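You operate a simulated robot arm through the tools that you are given. There is no shell and no other tool. Be economical: measure what you need, move in short steps, check, and stop when the job is done.

You run a simulated robot arm. Do the job below in one go: nothing can be reset, and whatever is moved stays where it is left.

JOB
Wipe both splashes off the drainer and bin the cloth.
Fine: shut the rag bin lid again.

The check looks at the end state, three seconds after you hand in, the way a careful person would. Anything else that was tipped, shoved, dropped, spilled or broken makes it a failure. Lids that push on must go on centred and level and be pressed home; caps that screw on are set level and turned clockwise until they are tight. Flat cloth is picked up by pressing the open fingertips on it (5 to 10 N) and closing them slowly along it; thin cloth reads only 2 to 8 mm in the jaws.

ROBOT AND FRAMES
A 6-joint arm with a two-finger parallel gripper, fixed in place. Base frame: the origin is at the foot of the arm, x ahead of it, y to its left, z up; the work surface is at about z = 850. Readings come in mm, rad, newtons and seconds.
With the tool pointing down near the work surface it reaches from about 300 to 800 mm from the base axis. Its first joint turns from -2.897 to 2.897 rad. Payload 3.43 kg.
The tool frame sits at the grasp point between the pads (the TCP): z along the fingers, y along the line on which they close. The tips reach 34 mm beyond it. The gripper opens to 128 mm. The fingers are 24 mm wide and 12 mm thick; the gripper's body (48 by 130 mm) begins 96 mm behind the TCP.
Orientation is that of the tool frame in the base frame, as [roll, pitch, yaw] about the fixed x, y, z axes, in that order (R = Rz(yaw) Ry(pitch) Rx(roll)). With the fingers straight down and closing along the base's y, the tool's x points along the base's -x, its y along +y and its z along -z.

CONTROLS
- The arm moves only by the tool arm_command. Its argument "commands" is a list of rows, each an object (a shift or turn left out is 0, a gripper value left out holds the last) with "claw": the gripper command, from -1 (shut) to 1 (fully open), values between in proportion; "travel": the shift along the tool's x, y, z in units of 500 mm (1.0 is 500 mm), a list of three; "angular": the turn, a rotation vector about the tool's x, y, z in units of 60 degrees (1.0 is 60 degrees), a list of three. In form: [{"claw": claw, "travel": [x, y, z], "angular": [rx, ry, rz]}, ...]. A call has 1 to 8 rows; each row is the pose to reach, as a shift and turn from the pose commanded when the call began, along the tool's axes at that moment. A call with a number of a shift or a turn outside -1 to 1 is refused whole. A row lasts 0.2 s, in which the tool goes at most 50 mm and 0.15 rad; a call with a longer step from one row to the next is refused whole, and so is a gripper value outside its range. A pose out of reach is approached as far as the arm can. The call stops where the force on the tool passes 90 N (or 10 N more than at its start, if that is more) or the arm is blocked; 0.2 s more then pass. The fingers move at their own pace (about 45 mm/s each) and stop on an object; they squeeze with about 30 N. The grip force told is the motor's: it shows also when the fingers shut on nothing. Time passes only in rows, and 0.2 s behind the last, so rows that repeat a pose let the fingers close. It gives the time, the measured TCP pose, the force on the tool (base axes), the opening and the grip force at its end, in the units of the frame above (readings bear some noise), with the torque about the TCP (base axes, N m) and any sound that the robot's microphone picked up.
- Cameras (640 x 400 px; columns grow to the right, rows downward): "scene" is fixed at [41.5, 517.9, 1405.3]; the picture's right is [-0.50, -0.86, 0.00], its down [-0.58, 0.34, -0.74] and it looks along [0.64, -0.37, -0.68] (base axes); focal length 311 px, centre (320, 200). "wrist" rides on the gripper at [76, -11, -160] in the tool frame; the picture's right is [0.15, 0.99, 0.00], its down [-0.88, 0.13, -0.46] and it looks along [-0.45, 0.07, 0.89] (tool axes); focal length 234 px, centre (320, 200). There is no depth. A picture from a camera that has moved, and an enlarged one, comes with that camera's place and axes in the base frame and with its lens. The place of the scene camera against the robot may be out by one fixed shift of up to 25 mm in any direction.
- snapshot(camera): a new picture of that camera. The clock stands still meanwhile.
- zoom(camera, box): a new picture of the part [left, top, right, bottom] of that camera's present view, enlarged. The clock stands still meanwhile.
- job_done(): hands the job in; it is judged then, once.

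Go step by step. Nothing tells you positions but the pictures and the camera data: compare them with the known pose of the tool, close in by small moves and look again before you grip or let go. The budget is 120 turns and 76 pictures, counting those below and the enlarged ones. Unless the task says otherwise, let go and move clear before handing in, and close with one line.

The tools are called after "Request:" as name(argument=value, ...) on one line, values as JSON. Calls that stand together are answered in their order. arm_command: Moves the arm, as the interface text tells. Its arguments: {"type":"object","properties":{"commands":{"type":"array"}},"required":["commands"]} The other tools are called the same way: snapshot (camera) takes a picture; zoom (camera, box) takes an enlarged picture of a part of a camera's view; job_done () hands the job in.

At the start:

```text
clock: 0.0
ee_pos: [540.8, 86.8, 1096.5]
ee_rot: [-3.141, 0.0, 3.141]
wrist_force: [0.0, 0.0, 0.1]
moment: [-0.01, -0.01, 0.01]
finger_gap: 127.9
grip_force: 0.1
```

scene: 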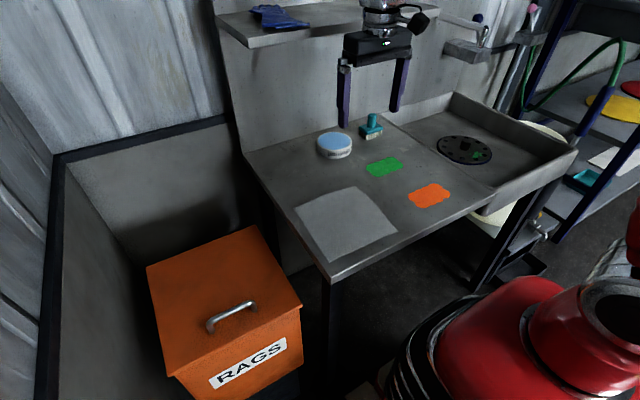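
wrist: 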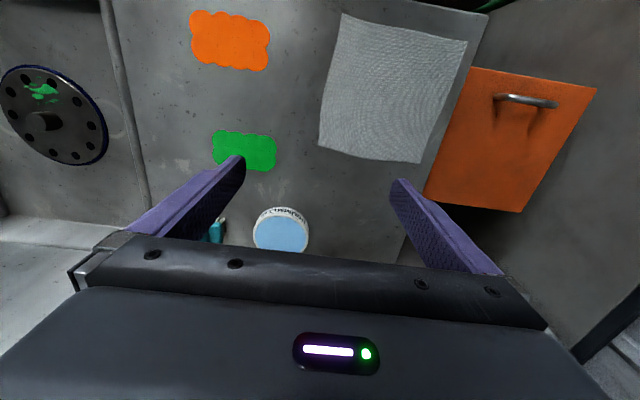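

I see the grey cloth centred near (473, 185), the orange splash near (434, -57) and the green one near (593, -39). The lidded rag bin has its handle near (437, 518, 725). I'll look closer before moving.

Request:
zoom(camera="scene", box=[120, 210, 330, 400])

Request:
zoom(camera="scene", box=[240, 90, 520, 280])

Request:
zoom(camera="wrist", box=[400, 40, 640, 230])

```text
2.11 times, centred on (225, 305) of scene
camera zoom: at [41.5, 517.9, 1405.3], right [-0.5, -0.86, 0.0], down [-0.58, 0.34, -0.74], along [0.64, -0.37, -0.68], focal length 655 px, centre (520, -21)
```

zoom: 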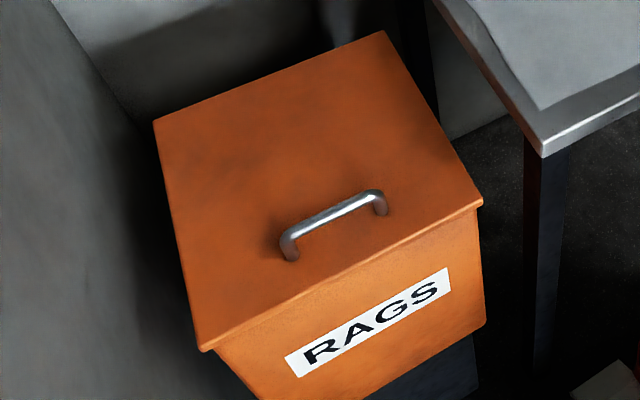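

```text
2.11 times, centred on (380, 185) of scene
camera zoom: at [41.5, 517.9, 1405.3], right [-0.5, -0.86, 0.0], down [-0.58, 0.34, -0.74], along [0.64, -0.37, -0.68], focal length 655 px, centre (194, 232)
```

zoom: 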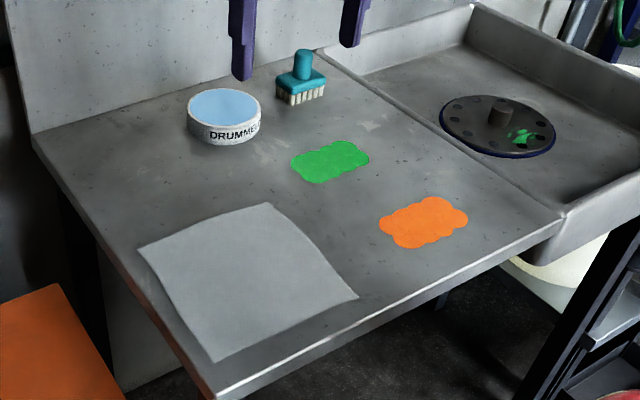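

```text
2.11 times, centred on (520, 135) of wrist
camera zoom: at [465.0, 75.8, 1257.3], right [-0.15, 0.99, 0.0], down [0.88, 0.13, 0.46], along [0.45, 0.07, -0.89], focal length 493 px, centre (-101, 337)
```

zoom: 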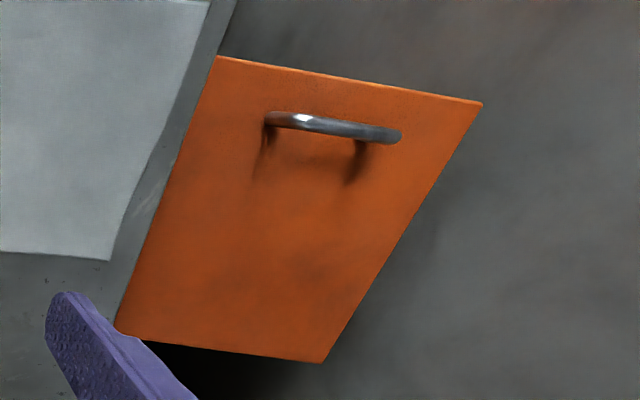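

The lid looks hinged at its far (+x) edge, with the handle bar along y near the front. I'll open it first, so I'm moving above the handle while turning the jaws 90° to close along x.

Request:
arm_command(commands=[{"claw": -0.1, "travel": [0.02, 0.088, 0], "angular": [0, 0, -0.14]}, {"travel": [0.04, 0.176, 0], "angular": [0, 0, -0.28]}, {"travel": [0.06, 0.264, 0], "angular": [0, 0, -0.42]}, {"travel": [0.08, 0.352, 0], "angular": [0, 0, -0.56]}, {"travel": [0.1, 0.44, 0], "angular": [0, 0, -0.7]}, {"travel": [0.12, 0.528, 0], "angular": [0, 0, -0.84]}, {"travel": [0.14, 0.616, 0], "angular": [0, 0, -0.98]}, {"travel": [0.14, 0.616, 0], "angular": [0, 0, -0.98]}])

```text
clock: 1.8
ee_pos: [466.1, 395.2, 1098.2]
ee_rot: [-3.14, -0.001, -2.113]
wrist_force: [0.2, -0.2, 0.2]
moment: [-0.02, -0.01, 0.0]
finger_gap: 57.7
grip_force: 0.1
```

Nearly there. I'm finishing the turn and coming down to about z=900 above the handle.

Request:
arm_command(commands=[{"travel": [-0.027, 0.028, 0.066], "angular": [0, 0, -0.13]}, {"travel": [-0.054, 0.056, 0.132], "angular": [0, 0, -0.26]}, {"travel": [-0.081, 0.084, 0.198], "angular": [0, 0, -0.39]}, {"travel": [-0.108, 0.112, 0.264], "angular": [0, 0, -0.518]}, {"travel": [-0.135, 0.14, 0.33], "angular": [0, 0, -0.518]}, {"travel": [-0.164, 0.166, 0.396], "angular": [0, 0, -0.518]}, {"travel": [-0.164, 0.166, 0.396], "angular": [0, 0, -0.518]}])

Request:
snapshot(camera="wrist")

Request:
snapshot(camera="scene")

```text
clock: 3.4
ee_pos: [442.7, 508.0, 899.9]
ee_rot: [-3.14, -0.001, -1.573]
wrist_force: [0.2, -0.1, 0.5]
moment: [-0.03, -0.01, -0.01]
finger_gap: 57.6
grip_force: 0.1
```

```text
70 pictures are left
camera wrist: at [453.8, 431.7, 1060.4], right [-0.99, -0.14, 0.0], down [-0.13, 0.88, 0.46], along [-0.07, 0.45, -0.89], focal length 234 px, centre (320, 200)
```

wrist: 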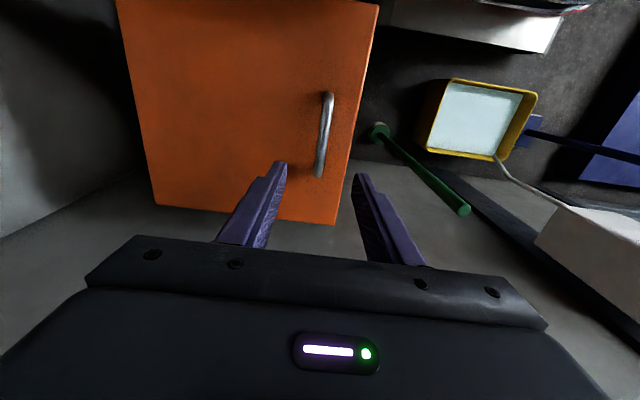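

```text
69 pictures are left
```

scene: 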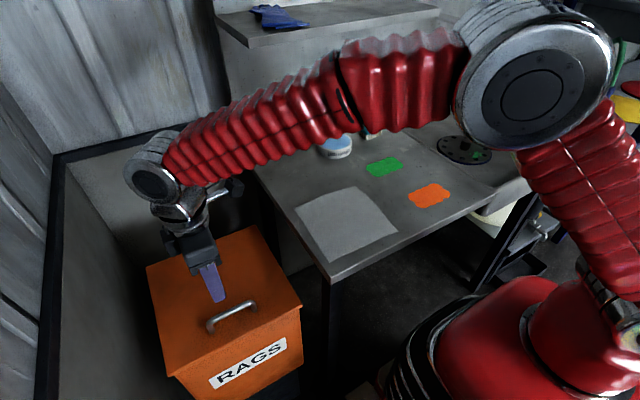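

Two views put the handle bar at about (439, 496, 745). I'm lowering the open jaws around it and checking.

Request:
arm_command(commands=[{"travel": [0.024, 0.0074, 0.08]}, {"travel": [0.024, 0.0074, 0.15]}, {"travel": [0.024, 0.0074, 0.21]}, {"travel": [0.024, 0.0074, 0.25]}, {"travel": [0.024, 0.0074, 0.276]}, {"travel": [0.024, 0.0074, 0.276]}])

Request:
snapshot(camera="wrist")

Request:
zoom(camera="scene", box=[120, 210, 330, 400])

```text
clock: 4.8
ee_pos: [437.9, 497.0, 757.7]
ee_rot: [-3.141, 0.0, -1.572]
wrist_force: [0.2, -0.4, -0.3]
moment: [0.0, 0.01, 0.02]
finger_gap: 57.4
grip_force: 0.1
```

```text
68 pictures are left
camera wrist: at [449.5, 419.2, 919.3], right [-0.99, -0.14, 0.0], down [-0.13, 0.88, 0.46], along [-0.07, 0.45, -0.89], focal length 234 px, centre (320, 200)
```

wrist: 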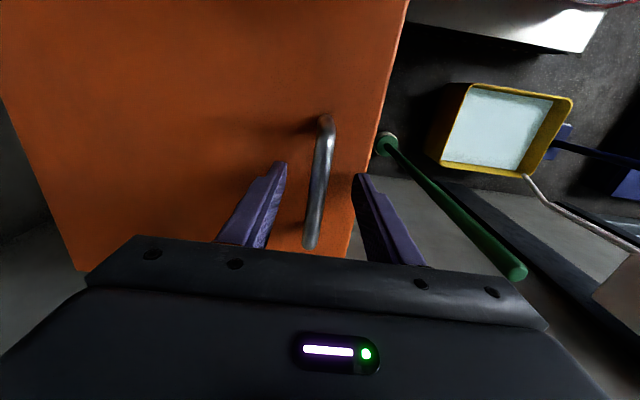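

```text
2.11 times, centred on (225, 305) of scene
camera zoom: at [41.5, 517.9, 1405.3], right [-0.5, -0.86, 0.0], down [-0.58, 0.34, -0.74], along [0.64, -0.37, -0.68], focal length 655 px, centre (520, -21)
```

zoom: 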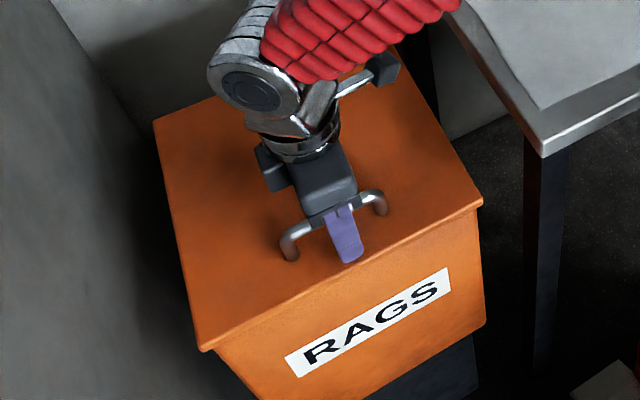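

The bar sits between the fingers, so I'm closing on it.

Request:
arm_command(commands=[{"claw": -1}, {"claw": -1}, {"claw": -1}, {"claw": -1}, {"claw": -1}])

```text
clock: 6.0
ee_pos: [439.5, 495.2, 759.1]
ee_rot: [-3.141, 0.002, -1.573]
wrist_force: [24.0, -0.2, -5.6]
moment: [0.26, -0.13, 0.22]
finger_gap: 13.4
grip_force: 44.9
```

The handle is gripped (13 mm in the jaws). I'm lifting it along a shallow arc about a hinge at x≈700 and watching the forces.

Request:
arm_command(commands=[{"travel": [0, -0.008, -0.02]}, {"travel": [0, -0.016, -0.045]}, {"travel": [0, -0.022, -0.067]}, {"travel": [0, -0.03, -0.09]}, {"travel": [0, -0.03, -0.09]}])

Request:
zoom(camera="scene", box=[120, 210, 330, 400])

```text
clock: 7.2
ee_pos: [453.0, 496.3, 805.1]
ee_rot: [3.14, -0.002, -1.575]
wrist_force: [8.2, -16.5, -5.8]
moment: [-0.54, -0.03, -0.03]
finger_gap: 13.8
grip_force: 45.2
```

```text
2.11 times, centred on (225, 305) of scene
camera zoom: at [41.5, 517.9, 1405.3], right [-0.5, -0.86, 0.0], down [-0.58, 0.34, -0.74], along [0.64, -0.37, -0.68], focal length 655 px, centre (520, -21)
```

zoom: 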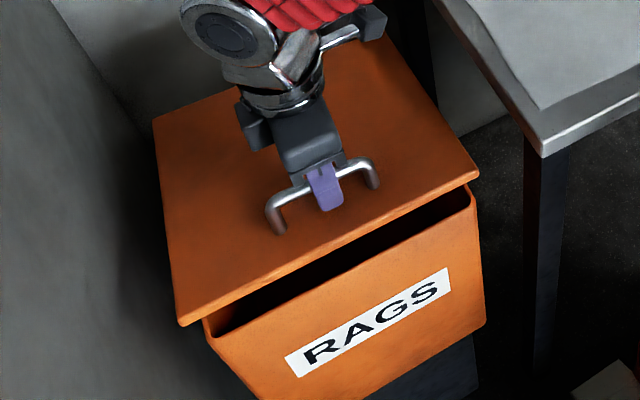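

The lid is hinged and follows well. I'm continuing along the arc to about 45°.

Request:
arm_command(commands=[{"travel": [0, -0.0174, -0.0428]}, {"travel": [0, -0.0388, -0.0838]}, {"travel": [0, -0.0634, -0.1228]}, {"travel": [0, -0.0914, -0.1596]}, {"travel": [0, -0.1226, -0.1938]}, {"travel": [0, -0.1566, -0.2252]}, {"travel": [0, -0.193, -0.2534]}, {"travel": [0, -0.193, -0.2534]}])

Request:
snapshot(camera="scene")

```text
clock: 9.0
ee_pos: [551.0, 495.8, 932.4]
ee_rot: [3.14, -0.002, -1.573]
wrist_force: [11.4, -11.6, -22.3]
moment: [-0.34, -0.01, -0.54]
finger_gap: 13.6
grip_force: 45.1
```

```text
65 pictures are left
```

scene: 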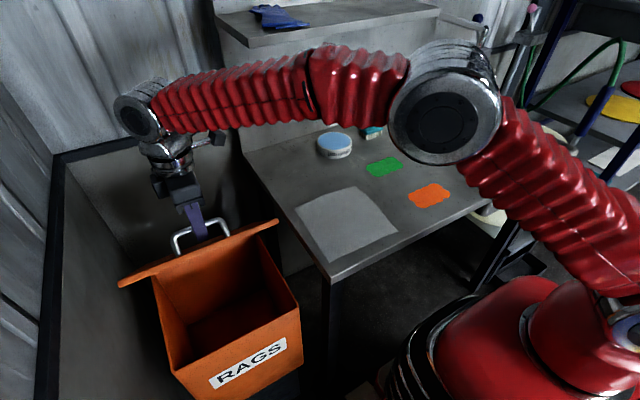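

The lid is half open and the load is modest. I'm continuing to about 70°.

Request:
arm_command(commands=[{"travel": [0, -0.039, -0.025]}, {"travel": [0, -0.08, -0.0466]}, {"travel": [0, -0.1226, -0.0644]}, {"travel": [0, -0.1666, -0.0784]}, {"travel": [0, -0.2118, -0.0886]}, {"travel": [0, -0.2118, -0.0886]}])

Request:
snapshot(camera="scene")

Request:
snapshot(camera="wrist")

```text
clock: 10.4
ee_pos: [628.7, 484.9, 972.1]
ee_rot: [-3.14, 0.006, -1.57]
wrist_force: [-1.3, 41.5, 2.9]
moment: [0.48, 0.02, -1.09]
finger_gap: 13.5
grip_force: 45.0
out of reach, approached as far as the arm can: row 4, 5, 6
```

```text
64 pictures are left
```

scene: 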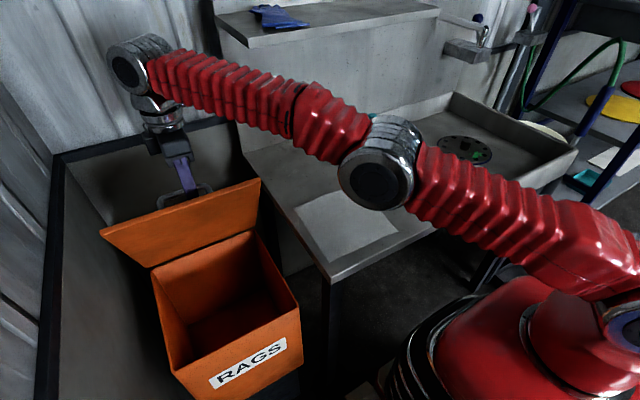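

```text
63 pictures are left
camera wrist: at [640.4, 407.8, 1133.5], right [-0.99, -0.15, 0.0], down [-0.13, 0.88, 0.46], along [-0.07, 0.45, -0.89], focal length 234 px, centre (320, 200)
```

wrist: 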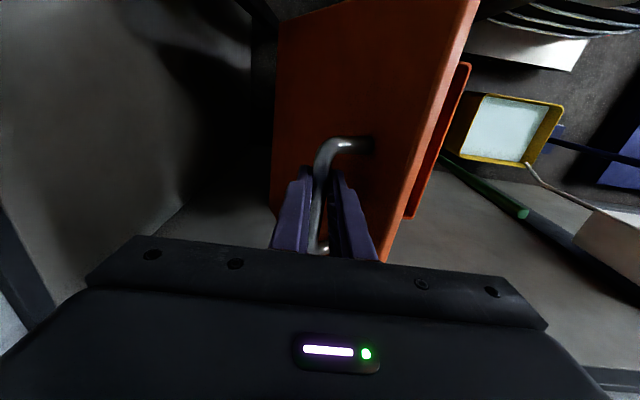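

The arm is at its reach limit with the tool vertical. I'll tilt the tool so the fingers point toward +y, which brings the wrist nearer the base, and slide slightly along the bar.

Request:
arm_command(commands=[{"claw": -0.8, "travel": [0.015, 0.04, 0], "angular": [0, -0.13, 0]}, {"claw": -0.75, "travel": [0.03, 0.04, 0], "angular": [0, -0.26, 0]}, {"travel": [0.045, 0.04, 0], "angular": [0, -0.39, 0]}, {"travel": [0.06, 0.04, 0], "angular": [0, -0.52, 0]}, {"travel": [0.06, 0.04, 0], "angular": [0, -0.52, 0]}])

Request:
snapshot(camera="wrist")

```text
clock: 11.6
ee_pos: [610.1, 451.1, 969.1]
ee_rot: [3.141, 0.546, -1.573]
wrist_force: [0.2, -0.5, -0.1]
moment: [-0.02, 0.02, 0.02]
finger_gap: 16.0
grip_force: 0.0
```

```text
62 pictures are left
camera wrist: at [620.9, 301.9, 1067.6], right [-0.99, -0.12, -0.08], down [-0.13, 0.52, 0.85], along [-0.07, 0.85, -0.53], focal length 234 px, centre (320, 200)
```

wrist: 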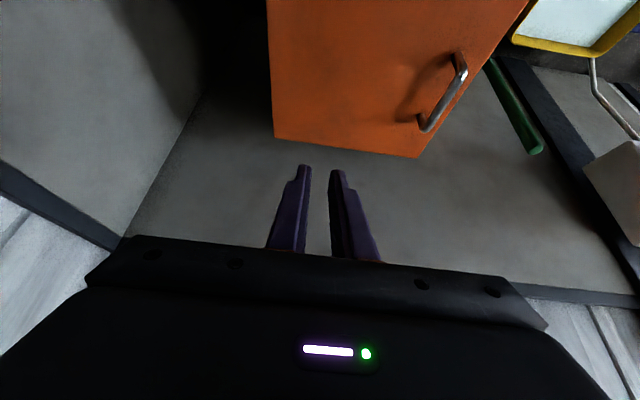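

The handle slipped out of the jaws. I'm checking what the lid did.

Request:
snapshot(camera="scene")

```text
61 pictures are left
```

scene: 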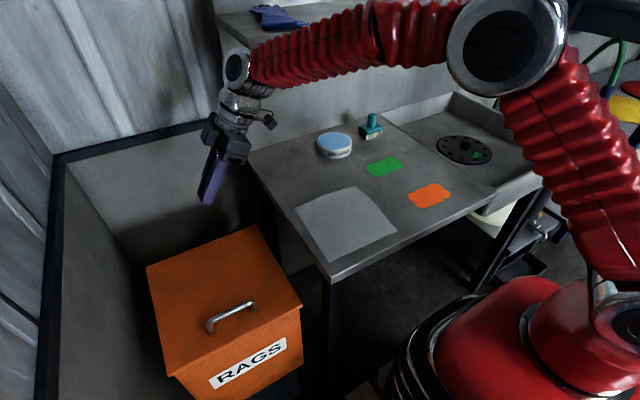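

The lid swung shut by itself, with no harm done. I'll grip the handle again with a firm jaw and tilt progressively while lifting so it reaches past vertical. First I hover above the handle with a 15° tilt.

Request:
arm_command(commands=[{"claw": -0.2, "travel": [0.005, 0.08, 0.0], "angular": [0, 0.06, 0]}, {"travel": [0.01, 0.16, 0.04], "angular": [0, 0.12, 0]}, {"travel": [0.015, 0.24, 0.09], "angular": [0, 0.18, 0]}, {"travel": [0.02, 0.29, 0.15], "angular": [0, 0.24, 0]}, {"travel": [0.025, 0.33, 0.2], "angular": [0, 0.27, 0]}, {"travel": [0.028, 0.34, 0.238], "angular": [0, 0.27, 0]}, {"travel": [0.028, 0.34, 0.238], "angular": [0, 0.27, 0]}])

Request:
snapshot(camera="wrist")

```text
clock: 13.2
ee_pos: [441.7, 502.2, 857.1]
ee_rot: [-3.14, 0.264, -1.574]
wrist_force: [0.3, 0.2, 0.4]
moment: [-0.01, 0.0, -0.01]
finger_gap: 51.1
grip_force: 0.1
```

```text
60 pictures are left
camera wrist: at [453.7, 386.6, 994.0], right [-0.99, -0.14, -0.04], down [-0.13, 0.73, 0.67], along [-0.07, 0.67, -0.74], focal length 234 px, centre (320, 200)
```

wrist: 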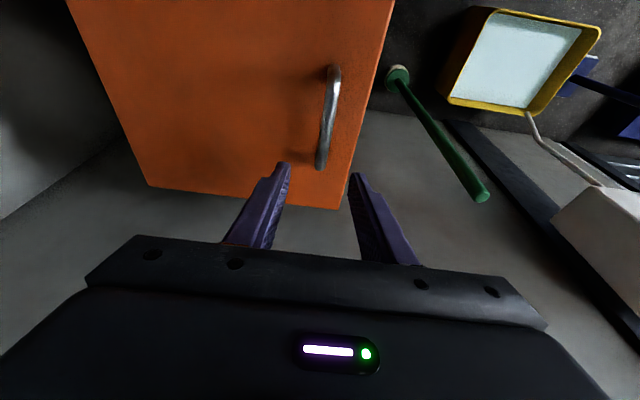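

The handle is lined up, so I'm lowering around it and closing.

Request:
arm_command(commands=[{"travel": [0.02, 0, 0.08]}, {"travel": [0.037, 0, 0.14]}, {"travel": [0.053, 0, 0.197]}, {"travel": [0.053, 0, 0.197]}, {"claw": -1, "travel": [0.053, 0, 0.197]}, {"travel": [0.053, 0, 0.197]}, {"travel": [0.053, 0, 0.197]}, {"travel": [0.053, 0, 0.197]}])

```text
clock: 15.0
ee_pos: [440.1, 497.9, 755.0]
ee_rot: [3.141, 0.259, -1.573]
wrist_force: [-19.3, 0.5, 5.0]
moment: [-0.16, 0.07, 0.07]
finger_gap: 13.6
grip_force: 45.3
```

Gripped. I'm lifting along the arc with gradually increasing tilt.

Request:
arm_command(commands=[{"travel": [-0.0118, -0.0098, -0.0436], "angular": [0, -0.04, 0]}, {"travel": [-0.0233, -0.0236, -0.0863], "angular": [0, -0.08, 0]}, {"travel": [-0.0345, -0.041, -0.1276], "angular": [0, -0.12, 0]}, {"travel": [-0.0452, -0.0622, -0.1671], "angular": [0, -0.16, 0]}, {"travel": [-0.0554, -0.087, -0.2048], "angular": [0, -0.2, 0]}, {"travel": [-0.065, -0.115, -0.2403], "angular": [0, -0.24, 0]}, {"travel": [-0.0739, -0.1462, -0.2733], "angular": [0, -0.28, 0]}, {"travel": [-0.0821, -0.1802, -0.3036], "angular": [0, -0.32, 0]}])

```text
clock: 16.8
ee_pos: [530.8, 499.3, 913.0]
ee_rot: [3.142, 0.596, -1.572]
wrist_force: [7.9, -0.4, -13.0]
moment: [-1.13, -0.04, -0.8]
finger_gap: 13.7
grip_force: 44.9
```

Tracking well with low forces, so I'm continuing to about 75°.

Request:
arm_command(commands=[{"travel": [-0.0158, -0.0364, -0.0233], "angular": [0, -0.04, 0]}, {"travel": [-0.0298, -0.0754, -0.044], "angular": [0, -0.08, 0]}, {"travel": [-0.042, -0.1164, -0.0619], "angular": [0, -0.12, 0]}, {"travel": [-0.0519, -0.159, -0.0767], "angular": [0, -0.16, 0]}, {"travel": [-0.0598, -0.203, -0.0883], "angular": [0, -0.2, 0]}, {"travel": [-0.0655, -0.248, -0.0967], "angular": [0, -0.24, 0]}, {"travel": [-0.069, -0.294, -0.1018], "angular": [0, -0.28, 0]}, {"travel": [-0.069, -0.294, -0.1018], "angular": [0, -0.28, 0]}])

Request:
snapshot(camera="scene")

Request:
snapshot(camera="wrist")

```text
clock: 18.6
ee_pos: [676.2, 499.0, 979.3]
ee_rot: [3.138, 0.892, -1.572]
wrist_force: [0.3, 5.8, -8.5]
moment: [-0.22, 0.01, -1.7]
finger_gap: 14.0
grip_force: 45.1
```

```text
59 pictures are left
```

scene: 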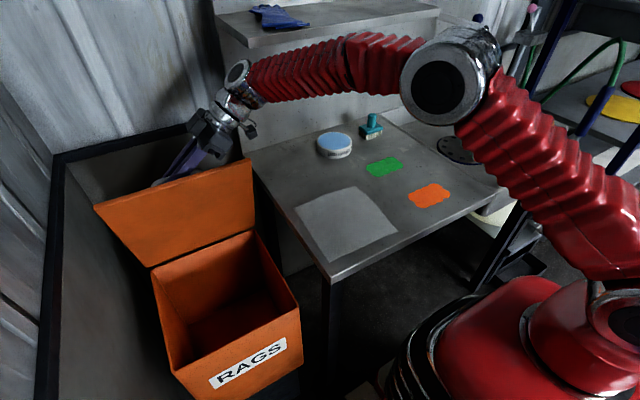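

```text
58 pictures are left
camera wrist: at [688.2, 327.5, 1021.1], right [-0.99, -0.09, -0.11], down [-0.13, 0.2, 0.97], along [-0.07, 0.98, -0.21], focal length 234 px, centre (320, 200)
```

wrist: 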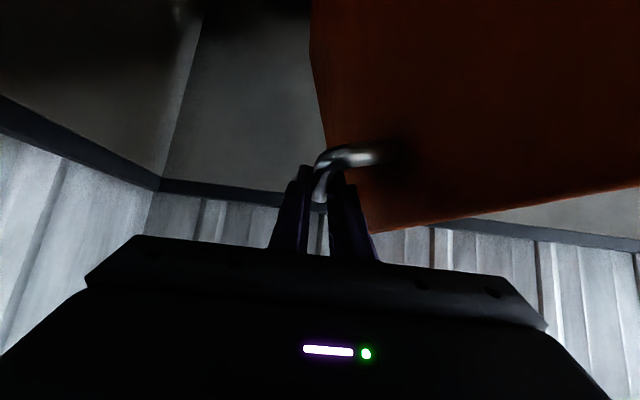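

About 75° and still within reach. I'm continuing toward and past vertical.

Request:
arm_command(commands=[{"travel": [-0.001, -0.023, -0.001]}, {"travel": [-0.0017, -0.046, -0.0014]}, {"travel": [-0.001, -0.069, -0.001]}, {"travel": [0, -0.092, 0]}, {"travel": [0.002, -0.115, 0.002]}, {"travel": [0.004, -0.138, 0.0035]}, {"travel": [0.004, -0.138, 0.0035]}])

Request:
snapshot(camera="scene")

```text
clock: 20.2
ee_pos: [745.5, 501.0, 975.3]
ee_rot: [-3.139, 0.89, -1.571]
wrist_force: [4.5, -9.0, 17.9]
moment: [0.5, -0.18, -1.81]
finger_gap: 13.2
grip_force: 45.1
```

```text
57 pictures are left
```

scene: 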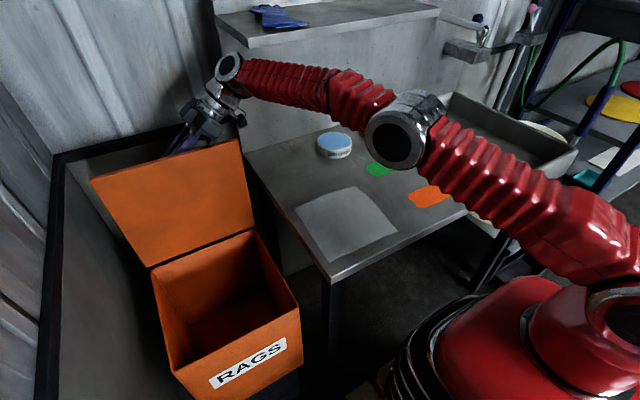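

About 90° now. I'm pushing a little further past vertical to find the stop.

Request:
arm_command(commands=[{"travel": [0.003, -0.02, 0.003]}, {"travel": [0.0078, -0.045, 0.0063]}, {"travel": [0.0125, -0.067, 0.01]}, {"travel": [0.0182, -0.0896, 0.0147]}, {"travel": [0.0182, -0.0896, 0.0147]}])

Request:
snapshot(camera="scene")

Request:
snapshot(camera="wrist")

```text
clock: 21.2
ee_pos: [757.6, 497.0, 970.0]
ee_rot: [-3.14, 0.903, -1.566]
wrist_force: [-5.1, 3.8, 6.8]
moment: [-3.97, 2.08, -2.37]
finger_gap: 13.8
grip_force: 44.4
out of reach, approached as far as the arm can: row 2, 3, 4, 5
stopped in row 5: the force on the tool passed its limit at 94 N (the readings are from after the stop); the commanded pose is now the measured one
```

```text
56 pictures are left
```

scene: 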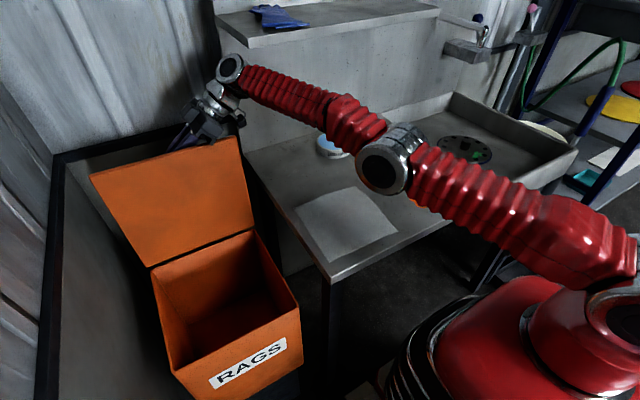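

```text
55 pictures are left
camera wrist: at [769.7, 325.2, 1010.6], right [-0.99, -0.09, -0.12], down [-0.13, 0.19, 0.97], along [-0.07, 0.98, -0.2], focal length 234 px, centre (320, 200)
```

wrist: 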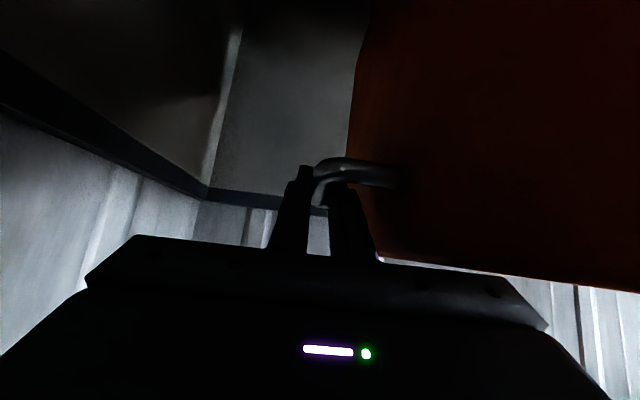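

The lid is at about 93°, just past vertical. I'm easing the jaws open slightly so the finger behind the handle doesn't push the lid back.

Request:
arm_command(commands=[{"claw": -0.68}, {"claw": -0.68}, {"claw": -0.68}])

Request:
snapshot(camera="wrist")

Request:
snapshot(camera="scene")

```text
clock: 22.0
ee_pos: [759.2, 497.7, 970.8]
ee_rot: [-3.135, 0.905, -1.561]
wrist_force: [0.8, 3.4, 10.6]
moment: [-1.0, 0.54, -0.12]
finger_gap: 20.5
grip_force: 0.1
```

```text
54 pictures are left
camera wrist: at [770.5, 324.9, 1010.9], right [-0.99, -0.09, -0.12], down [-0.14, 0.19, 0.97], along [-0.07, 0.98, -0.2], focal length 234 px, centre (320, 200)
```

wrist: 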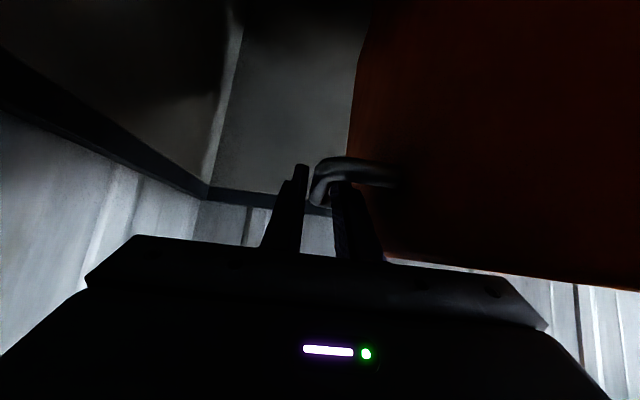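

```text
53 pictures are left
```

scene: 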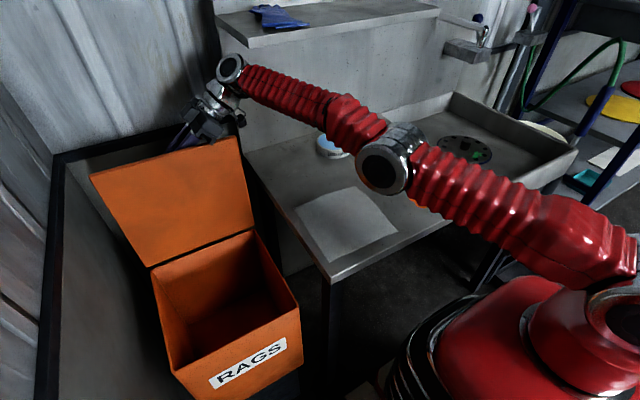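

The lid appears to stay. I'm retracting slowly along the fingers.

Request:
arm_command(commands=[{"travel": [0, 0.002, -0.02]}, {"travel": [0, 0.003, -0.05]}, {"travel": [0, 0.003, -0.09]}, {"travel": [0, 0.003, -0.13]}, {"travel": [0, 0.003, -0.17]}])

Request:
snapshot(camera="scene")

```text
clock: 23.2
ee_pos: [766.8, 435.8, 1014.2]
ee_rot: [3.119, 0.896, -1.578]
wrist_force: [-0.7, -0.2, -1.1]
moment: [0.02, -0.01, -0.03]
finger_gap: 20.6
grip_force: 0.1
out of reach, approached as far as the arm can: row 3, 4, 5
```

```text
52 pictures are left
```

scene: 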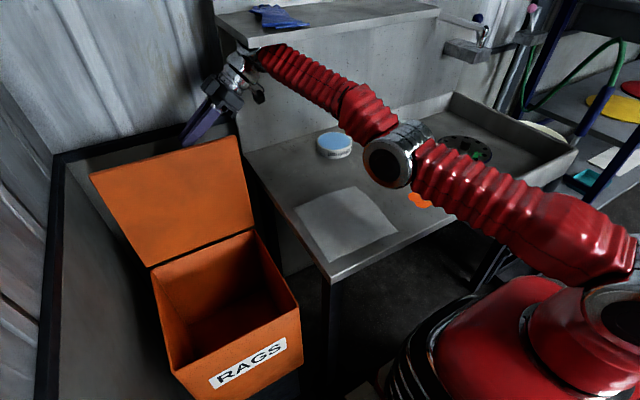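

The lid stays open. My wrist may be near the shelf, so I'm looking before moving away.

Request:
zoom(camera="scene", box=[150, 0, 350, 160])

Request:
snapshot(camera="wrist")

```text
2.50 times, centred on (250, 80) of scene
camera zoom: at [41.5, 517.9, 1405.3], right [-0.5, -0.86, 0.0], down [-0.58, 0.34, -0.74], along [0.64, -0.37, -0.68], focal length 778 px, centre (495, 500)
```

zoom: 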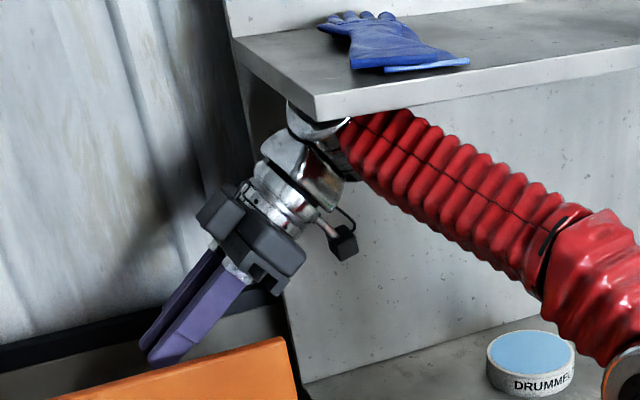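

```text
50 pictures are left
camera wrist: at [780.3, 264.3, 1056.0], right [-0.99, -0.1, -0.1], down [-0.12, 0.19, 0.97], along [-0.08, 0.98, -0.2], focal length 234 px, centre (320, 200)
```

wrist: 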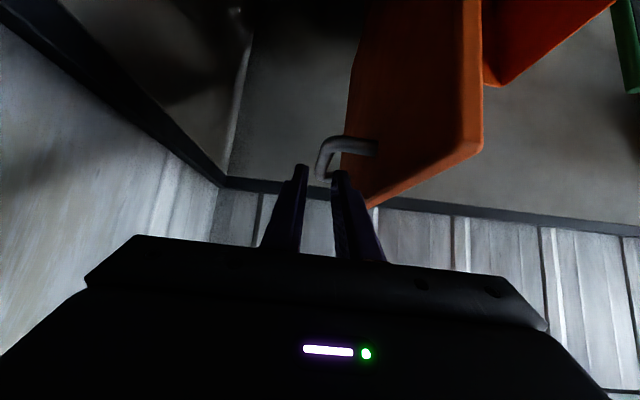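

The wrist is tucked under the shelf, so I won't go up. I'll slide out in −y with a bit more tilt (wrist lower), then pull back toward −x.

Request:
arm_command(commands=[{"travel": [0.033, 0, -0.037], "angular": [0, -0.05, 0]}, {"travel": [0.066, 0, -0.075], "angular": [0, -0.1, 0]}, {"travel": [0.1, 0, -0.112], "angular": [0, -0.15, 0]}, {"travel": [0.133, 0, -0.15], "angular": [0, -0.17, 0]}, {"travel": [0.133, 0, -0.15], "angular": [0, -0.17, 0]}])

Request:
snapshot(camera="scene")

```text
clock: 24.3
ee_pos: [802.0, 339.7, 1026.8]
ee_rot: [-3.118, 1.086, -1.531]
wrist_force: [-39.3, -8.4, 9.1]
moment: [-0.92, -2.52, -5.99]
finger_gap: 20.6
grip_force: 0.1
out of reach, approached as far as the arm can: row 1, 2, 3, 4
stopped in row 5: the force on the tool passed its limit at 150 N (the readings are from after the stop); the commanded pose is now the measured one
```

```text
49 pictures are left
```

scene: 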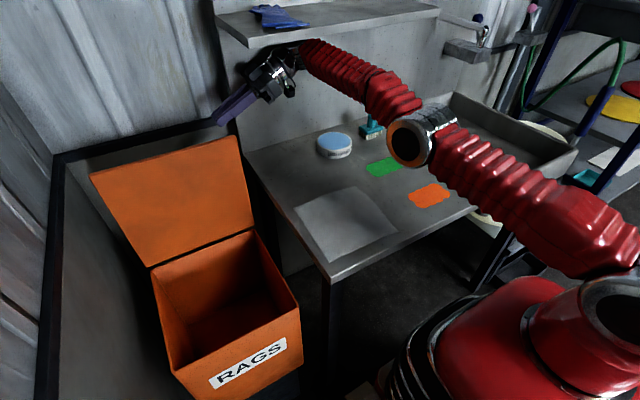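

I touched the wall behind and stopped; everything looks in place. I'm pulling straight back in −x.

Request:
arm_command(commands=[{"travel": [0, 0.04, 0]}, {"travel": [0, 0.11, 0]}, {"travel": [0, 0.19, 0]}, {"travel": [0, 0.28, 0]}, {"travel": [0, 0.37, 0]}, {"travel": [0, 0.37, 0]}])

Request:
snapshot(camera="scene")

```text
clock: 24.8
ee_pos: [801.6, 341.0, 1031.7]
ee_rot: [-3.07, 1.088, -1.485]
wrist_force: [-29.2, -4.4, 13.6]
moment: [-1.62, -2.29, -4.34]
finger_gap: 20.6
grip_force: 0.1
out of reach, approached as far as the arm can: row 1
stopped in row 2: the force on the tool passed its limit at 135 N (the readings are from after the stop); the commanded pose is now the measured one
```

```text
48 pictures are left
```

scene: 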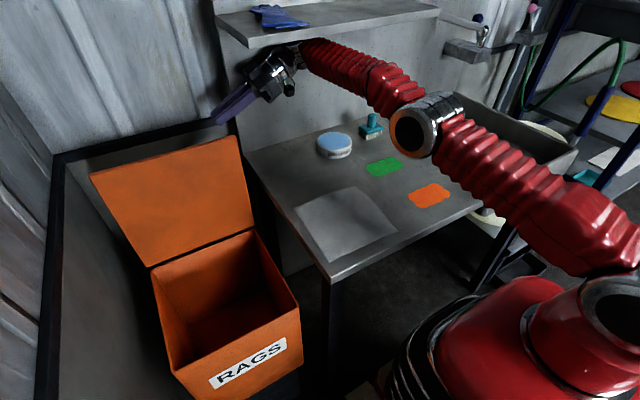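

The arm was blocked again, so I'm zooming in to see what touches.

Request:
zoom(camera="scene", box=[190, 0, 350, 130])

Request:
snapshot(camera="wrist")

```text
3.08 times, centred on (270, 65) of scene
camera zoom: at [41.5, 517.9, 1405.3], right [-0.5, -0.86, 0.0], down [-0.58, 0.34, -0.74], along [0.64, -0.37, -0.68], focal length 958 px, centre (474, 615)
```

zoom: 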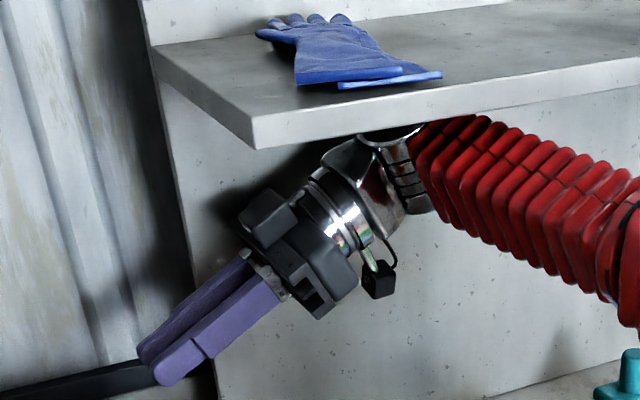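

```text
46 pictures are left
camera wrist: at [817.0, 163.3, 1039.3], right [-0.98, -0.09, -0.16], down [-0.16, 0.0, 0.99], along [-0.09, 1.0, -0.01], focal length 234 px, centre (320, 200)
```

wrist: 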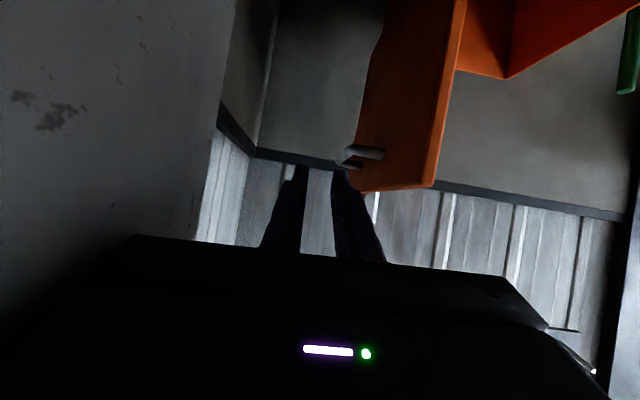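

The palm is resting against the back wall just below the shelf. I'm moving down and away from the wall gently.

Request:
arm_command(commands=[{"travel": [0.017, 0.02, 0.009]}, {"travel": [0.034, 0.042, 0.018]}, {"travel": [0.051, 0.062, 0.028]}, {"travel": [0.068, 0.083, 0.037]}])

```text
clock: 25.8
ee_pos: [761.5, 339.2, 988.8]
ee_rot: [-3.084, 1.089, -1.494]
wrist_force: [0.0, 0.1, -0.8]
moment: [0.02, -0.01, 0.02]
finger_gap: 20.3
grip_force: 0.0
```

Free now. I'm sliding −y a little for clearance from the lid, then back over the cloth side.

Request:
arm_command(commands=[{"travel": [0.037, 0, -0.071]}, {"travel": [0.074, 0.03, -0.142]}, {"travel": [0.074, 0.11, -0.142]}, {"travel": [0.074, 0.2, -0.142]}, {"travel": [0.074, 0.29, -0.142]}, {"travel": [0.074, 0.38, -0.142]}, {"travel": [0.074, 0.47, -0.142]}, {"travel": [0.074, 0.52, -0.142]}])

Request:
snapshot(camera="scene")

```text
clock: 27.6
ee_pos: [500.9, 252.6, 981.7]
ee_rot: [-3.081, 1.088, -1.494]
wrist_force: [-0.9, 0.2, -0.8]
moment: [0.03, -0.01, 0.01]
finger_gap: 20.5
grip_force: 0.0
```

```text
45 pictures are left
```

scene: 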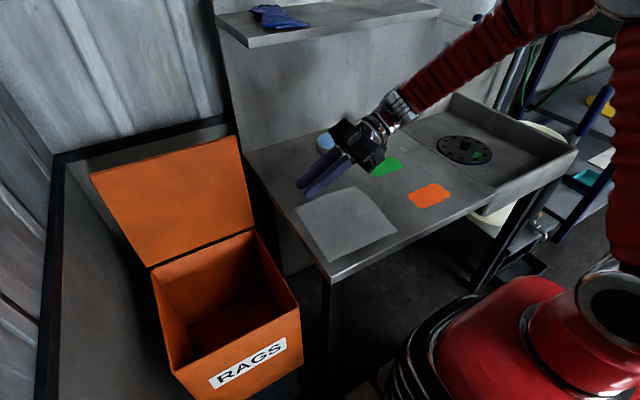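

The lid remains open. I'm turning the tool upright above the cloth.

Request:
arm_command(commands=[{"claw": 0.1, "travel": [0.012, 0.0075, -0.013], "angular": [0, 0.125, 0]}, {"travel": [0.024, 0.015, -0.026], "angular": [0, 0.25, 0]}, {"travel": [0.036, 0.022, -0.038], "angular": [0, 0.375, 0]}, {"travel": [0.048, 0.03, -0.051], "angular": [0, 0.5, 0]}, {"travel": [0.06, 0.037, -0.064], "angular": [0, 0.625, 0]}, {"travel": [0.072, 0.045, -0.077], "angular": [0, 0.75, 0]}, {"travel": [0.084, 0.052, -0.09], "angular": [0, 0.875, 0]}, {"travel": [0.096, 0.06, -0.102], "angular": [0, 1.0, 0]}])

```text
clock: 29.4
ee_pos: [476.9, 185.4, 960.7]
ee_rot: [-3.113, 0.037, -1.546]
wrist_force: [-0.4, -0.1, -0.2]
moment: [0.01, 0.01, 0.0]
finger_gap: 70.4
grip_force: 0.0
```

I'm squaring up the last degrees and descending near the cloth at a half-open jaw.

Request:
arm_command(commands=[{"travel": [0, 0, 0.04], "angular": [-0.027, 0.035, 0.024]}, {"travel": [0, 0, 0.08], "angular": [-0.027, 0.035, 0.024]}, {"travel": [0, 0, 0.12], "angular": [-0.027, 0.035, 0.024]}, {"travel": [0, 0, 0.137], "angular": [-0.027, 0.035, 0.024]}, {"travel": [0, 0, 0.137], "angular": [-0.027, 0.035, 0.024]}])

Request:
snapshot(camera="wrist")

Request:
zoom(camera="scene", box=[240, 90, 520, 280])

```text
clock: 30.6
ee_pos: [476.7, 188.8, 892.2]
ee_rot: [3.141, 0.007, -1.57]
wrist_force: [-0.5, 0.2, 0.0]
moment: [0.0, 0.01, -0.01]
finger_gap: 70.4
grip_force: 0.2
```

```text
44 pictures are left
camera wrist: at [489.0, 111.4, 1052.9], right [-0.99, -0.15, 0.0], down [-0.13, 0.88, 0.46], along [-0.07, 0.46, -0.89], focal length 234 px, centre (320, 200)
```

wrist: 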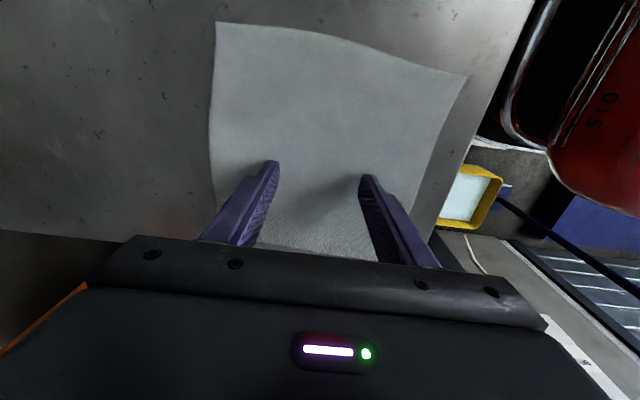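

```text
2.11 times, centred on (380, 185) of scene
camera zoom: at [41.5, 517.9, 1405.3], right [-0.5, -0.86, 0.0], down [-0.58, 0.34, -0.74], along [0.64, -0.37, -0.68], focal length 655 px, centre (194, 232)
```

zoom: 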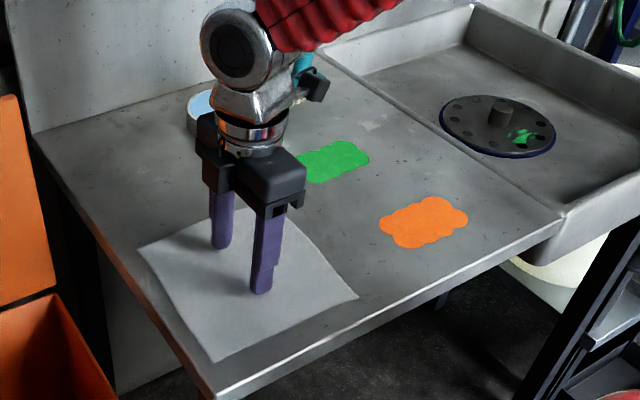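

The tips are hovering just above the middle of the cloth. I'm pressing down in small steps to read the contact force.

Request:
arm_command(commands=[{"travel": [0, 0, 0.006]}, {"travel": [0, 0, 0.012]}, {"travel": [0, 0, 0.012]}])

Request:
arm_command(commands=[{"travel": [0, 0, 0.002]}, {"travel": [0, 0, 0.004]}, {"travel": [0, 0, 0.004]}])

```text
clock: 31.4
ee_pos: [478.4, 189.4, 885.8]
ee_rot: [-3.141, 0.005, -1.571]
wrist_force: [0.8, 0.7, -0.3]
moment: [-0.02, 0.0, -0.02]
finger_gap: 70.3
grip_force: 0.1
```

```text
clock: 32.2
ee_pos: [478.5, 189.5, 885.4]
ee_rot: [3.141, 0.005, -1.57]
wrist_force: [-2.3, 1.1, 14.1]
moment: [-0.1, 0.34, -0.01]
finger_gap: 70.7
grip_force: 0.2
```

Contact at TCP z≈885.5. I'm backing off 1 mm to about 7 N and closing slowly along the cloth.

Request:
arm_command(commands=[{"claw": 0.1, "travel": [0, 0, -0.0018]}, {"claw": 0.0, "travel": [0, 0, -0.0018]}, {"claw": -0.1, "travel": [0, 0, -0.0018]}, {"claw": -0.2, "travel": [0, 0, -0.0018]}, {"claw": -0.3, "travel": [0, 0, -0.0018]}])

Request:
arm_command(commands=[{"claw": -0.4}, {"claw": -0.5}, {"claw": -0.6}, {"claw": -0.7}, {"claw": -0.8}, {"claw": -0.9}, {"claw": -1}, {"claw": -1}])

Request:
zoom(camera="scene", box=[240, 90, 520, 280])

```text
clock: 33.4
ee_pos: [479.0, 187.8, 885.8]
ee_rot: [-3.141, 0.004, -1.571]
wrist_force: [0.8, 0.1, 14.2]
moment: [-0.11, 0.03, -0.03]
finger_gap: 43.6
grip_force: 0.0
```

```text
clock: 35.2
ee_pos: [478.9, 188.8, 886.1]
ee_rot: [3.141, 0.005, -1.57]
wrist_force: [2.1, -0.2, 15.3]
moment: [-0.1, -0.06, 0.02]
finger_gap: 2.6
grip_force: 29.8
```

```text
2.11 times, centred on (380, 185) of scene
camera zoom: at [41.5, 517.9, 1405.3], right [-0.5, -0.86, 0.0], down [-0.58, 0.34, -0.74], along [0.64, -0.37, -0.68], focal length 655 px, centre (194, 232)
```

zoom: 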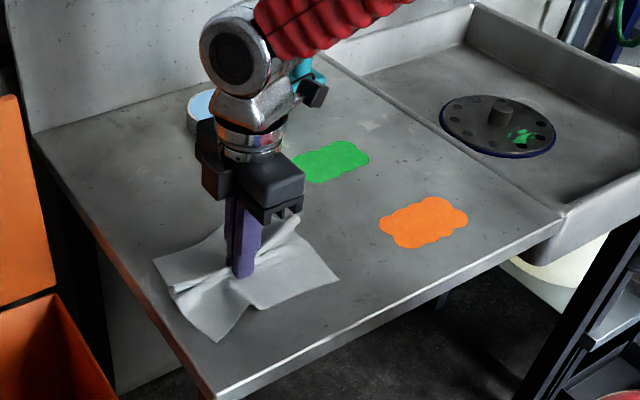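

The cloth is bunched in the jaws at 2.6 mm. I'm lifting to check it holds.

Request:
arm_command(commands=[{"travel": [0, 0, -0.04]}, {"travel": [0, 0, -0.1]}, {"travel": [0, 0, -0.18]}, {"travel": [0, 0, -0.24]}, {"travel": [0, 0, -0.24]}])

Request:
snapshot(camera="scene")

Request:
snapshot(camera="wrist")

```text
clock: 36.4
ee_pos: [477.5, 187.2, 1006.8]
ee_rot: [3.14, 0.006, -1.571]
wrist_force: [-0.4, 0.8, 0.9]
moment: [-0.02, -0.03, -0.01]
finger_gap: 2.5
grip_force: 30.2
```

```text
41 pictures are left
```

scene: 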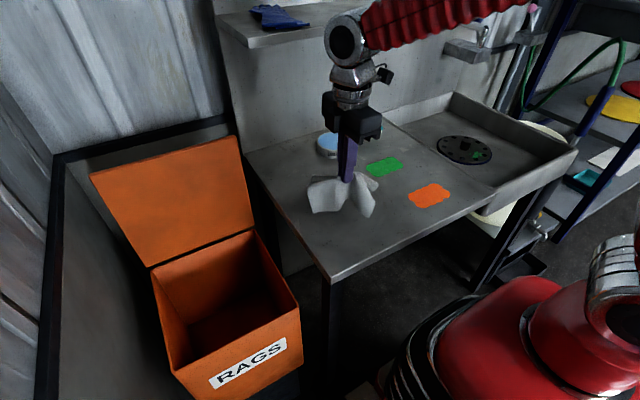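

```text
40 pictures are left
camera wrist: at [489.6, 109.8, 1167.7], right [-0.99, -0.15, 0.0], down [-0.13, 0.88, 0.46], along [-0.07, 0.45, -0.89], focal length 234 px, centre (320, 200)
```

wrist: 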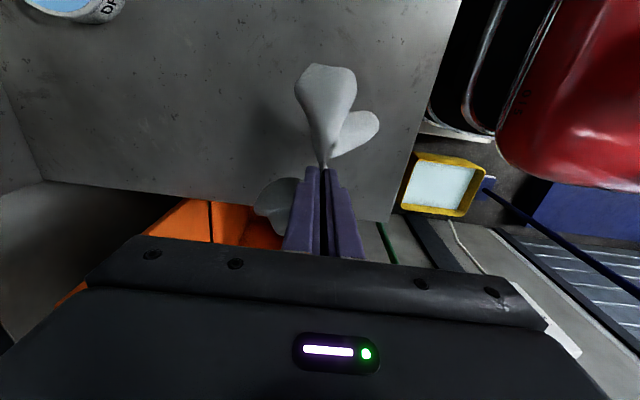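

The cloth is held firmly. The orange splash spans about x 398–474, y −116…−2, and the green about x 558–632, y −94…18. I'm moving to the edge of the orange splash.

Request:
arm_command(commands=[{"travel": [0.067, 0.03, 0.04]}, {"travel": [0.134, 0.062, 0.08]}, {"travel": [0.2, 0.092, 0.12]}, {"travel": [0.267, 0.123, 0.16]}, {"travel": [0.334, 0.154, 0.2]}, {"travel": [0.334, 0.154, 0.23]}, {"travel": [0.334, 0.154, 0.23]}])

Request:
snapshot(camera="wrist")

```text
clock: 38.0
ee_pos: [402.8, 19.2, 889.4]
ee_rot: [-3.141, 0.006, -1.573]
wrist_force: [0.5, -0.1, 1.3]
moment: [-0.01, 0.03, -0.02]
finger_gap: 2.4
grip_force: 29.6
```

```text
39 pictures are left
camera wrist: at [414.2, -58.0, 1050.1], right [-0.99, -0.15, 0.0], down [-0.13, 0.88, 0.46], along [-0.07, 0.46, -0.89], focal length 234 px, centre (320, 200)
```

wrist: 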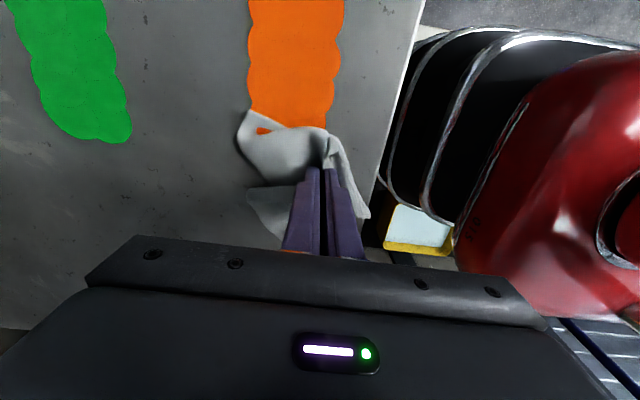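

Correctly placed at the edge of the orange. I'm pressing lightly and checking the force.

Request:
arm_command(commands=[{"travel": [0, 0, 0.005]}, {"travel": [0, 0, 0.009]}, {"travel": [0, 0, 0.009]}])

```text
clock: 38.8
ee_pos: [402.1, 20.3, 886.7]
ee_rot: [-3.137, 0.006, -1.571]
wrist_force: [-3.1, -8.7, 44.2]
moment: [-0.03, 0.18, 0.03]
finger_gap: 2.1
grip_force: 30.0
```

That's 44 N, too firm. I'm easing up 2.5 mm and doing a first stroke toward −y.

Request:
arm_command(commands=[{"travel": [0, 0, -0.005]}, {"travel": [0.04, 0, -0.005]}, {"travel": [0.09, 0, -0.005]}, {"travel": [0.14, 0, -0.005]}, {"travel": [0.19, 0, -0.005]}, {"travel": [0.24, 0, -0.005]}, {"travel": [0.29, 0, -0.005]}, {"travel": [0.3, 0, -0.005]}])

Request:
zoom(camera="scene", box=[300, 90, 540, 250])

Request:
snapshot(camera="wrist")

```text
clock: 40.6
ee_pos: [401.8, -129.9, 887.0]
ee_rot: [-3.142, 0.005, -1.571]
wrist_force: [-0.9, 2.9, 14.5]
moment: [0.22, 0.09, 0.01]
finger_gap: 2.6
grip_force: 30.1
```

```text
2.50 times, centred on (420, 170) of scene
camera zoom: at [41.5, 517.9, 1405.3], right [-0.5, -0.86, 0.0], down [-0.58, 0.34, -0.74], along [0.64, -0.37, -0.68], focal length 778 px, centre (70, 275)
```

zoom: 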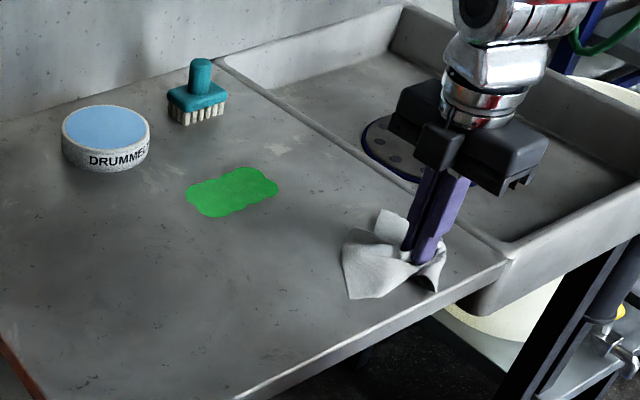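

```text
37 pictures are left
camera wrist: at [412.9, -206.3, 1047.1], right [-0.99, -0.15, 0.0], down [-0.13, 0.88, 0.46], along [-0.07, 0.45, -0.89], focal length 234 px, centre (320, 200)
```

wrist: 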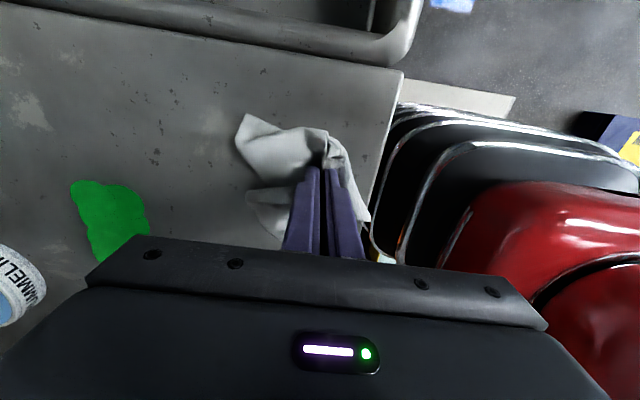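

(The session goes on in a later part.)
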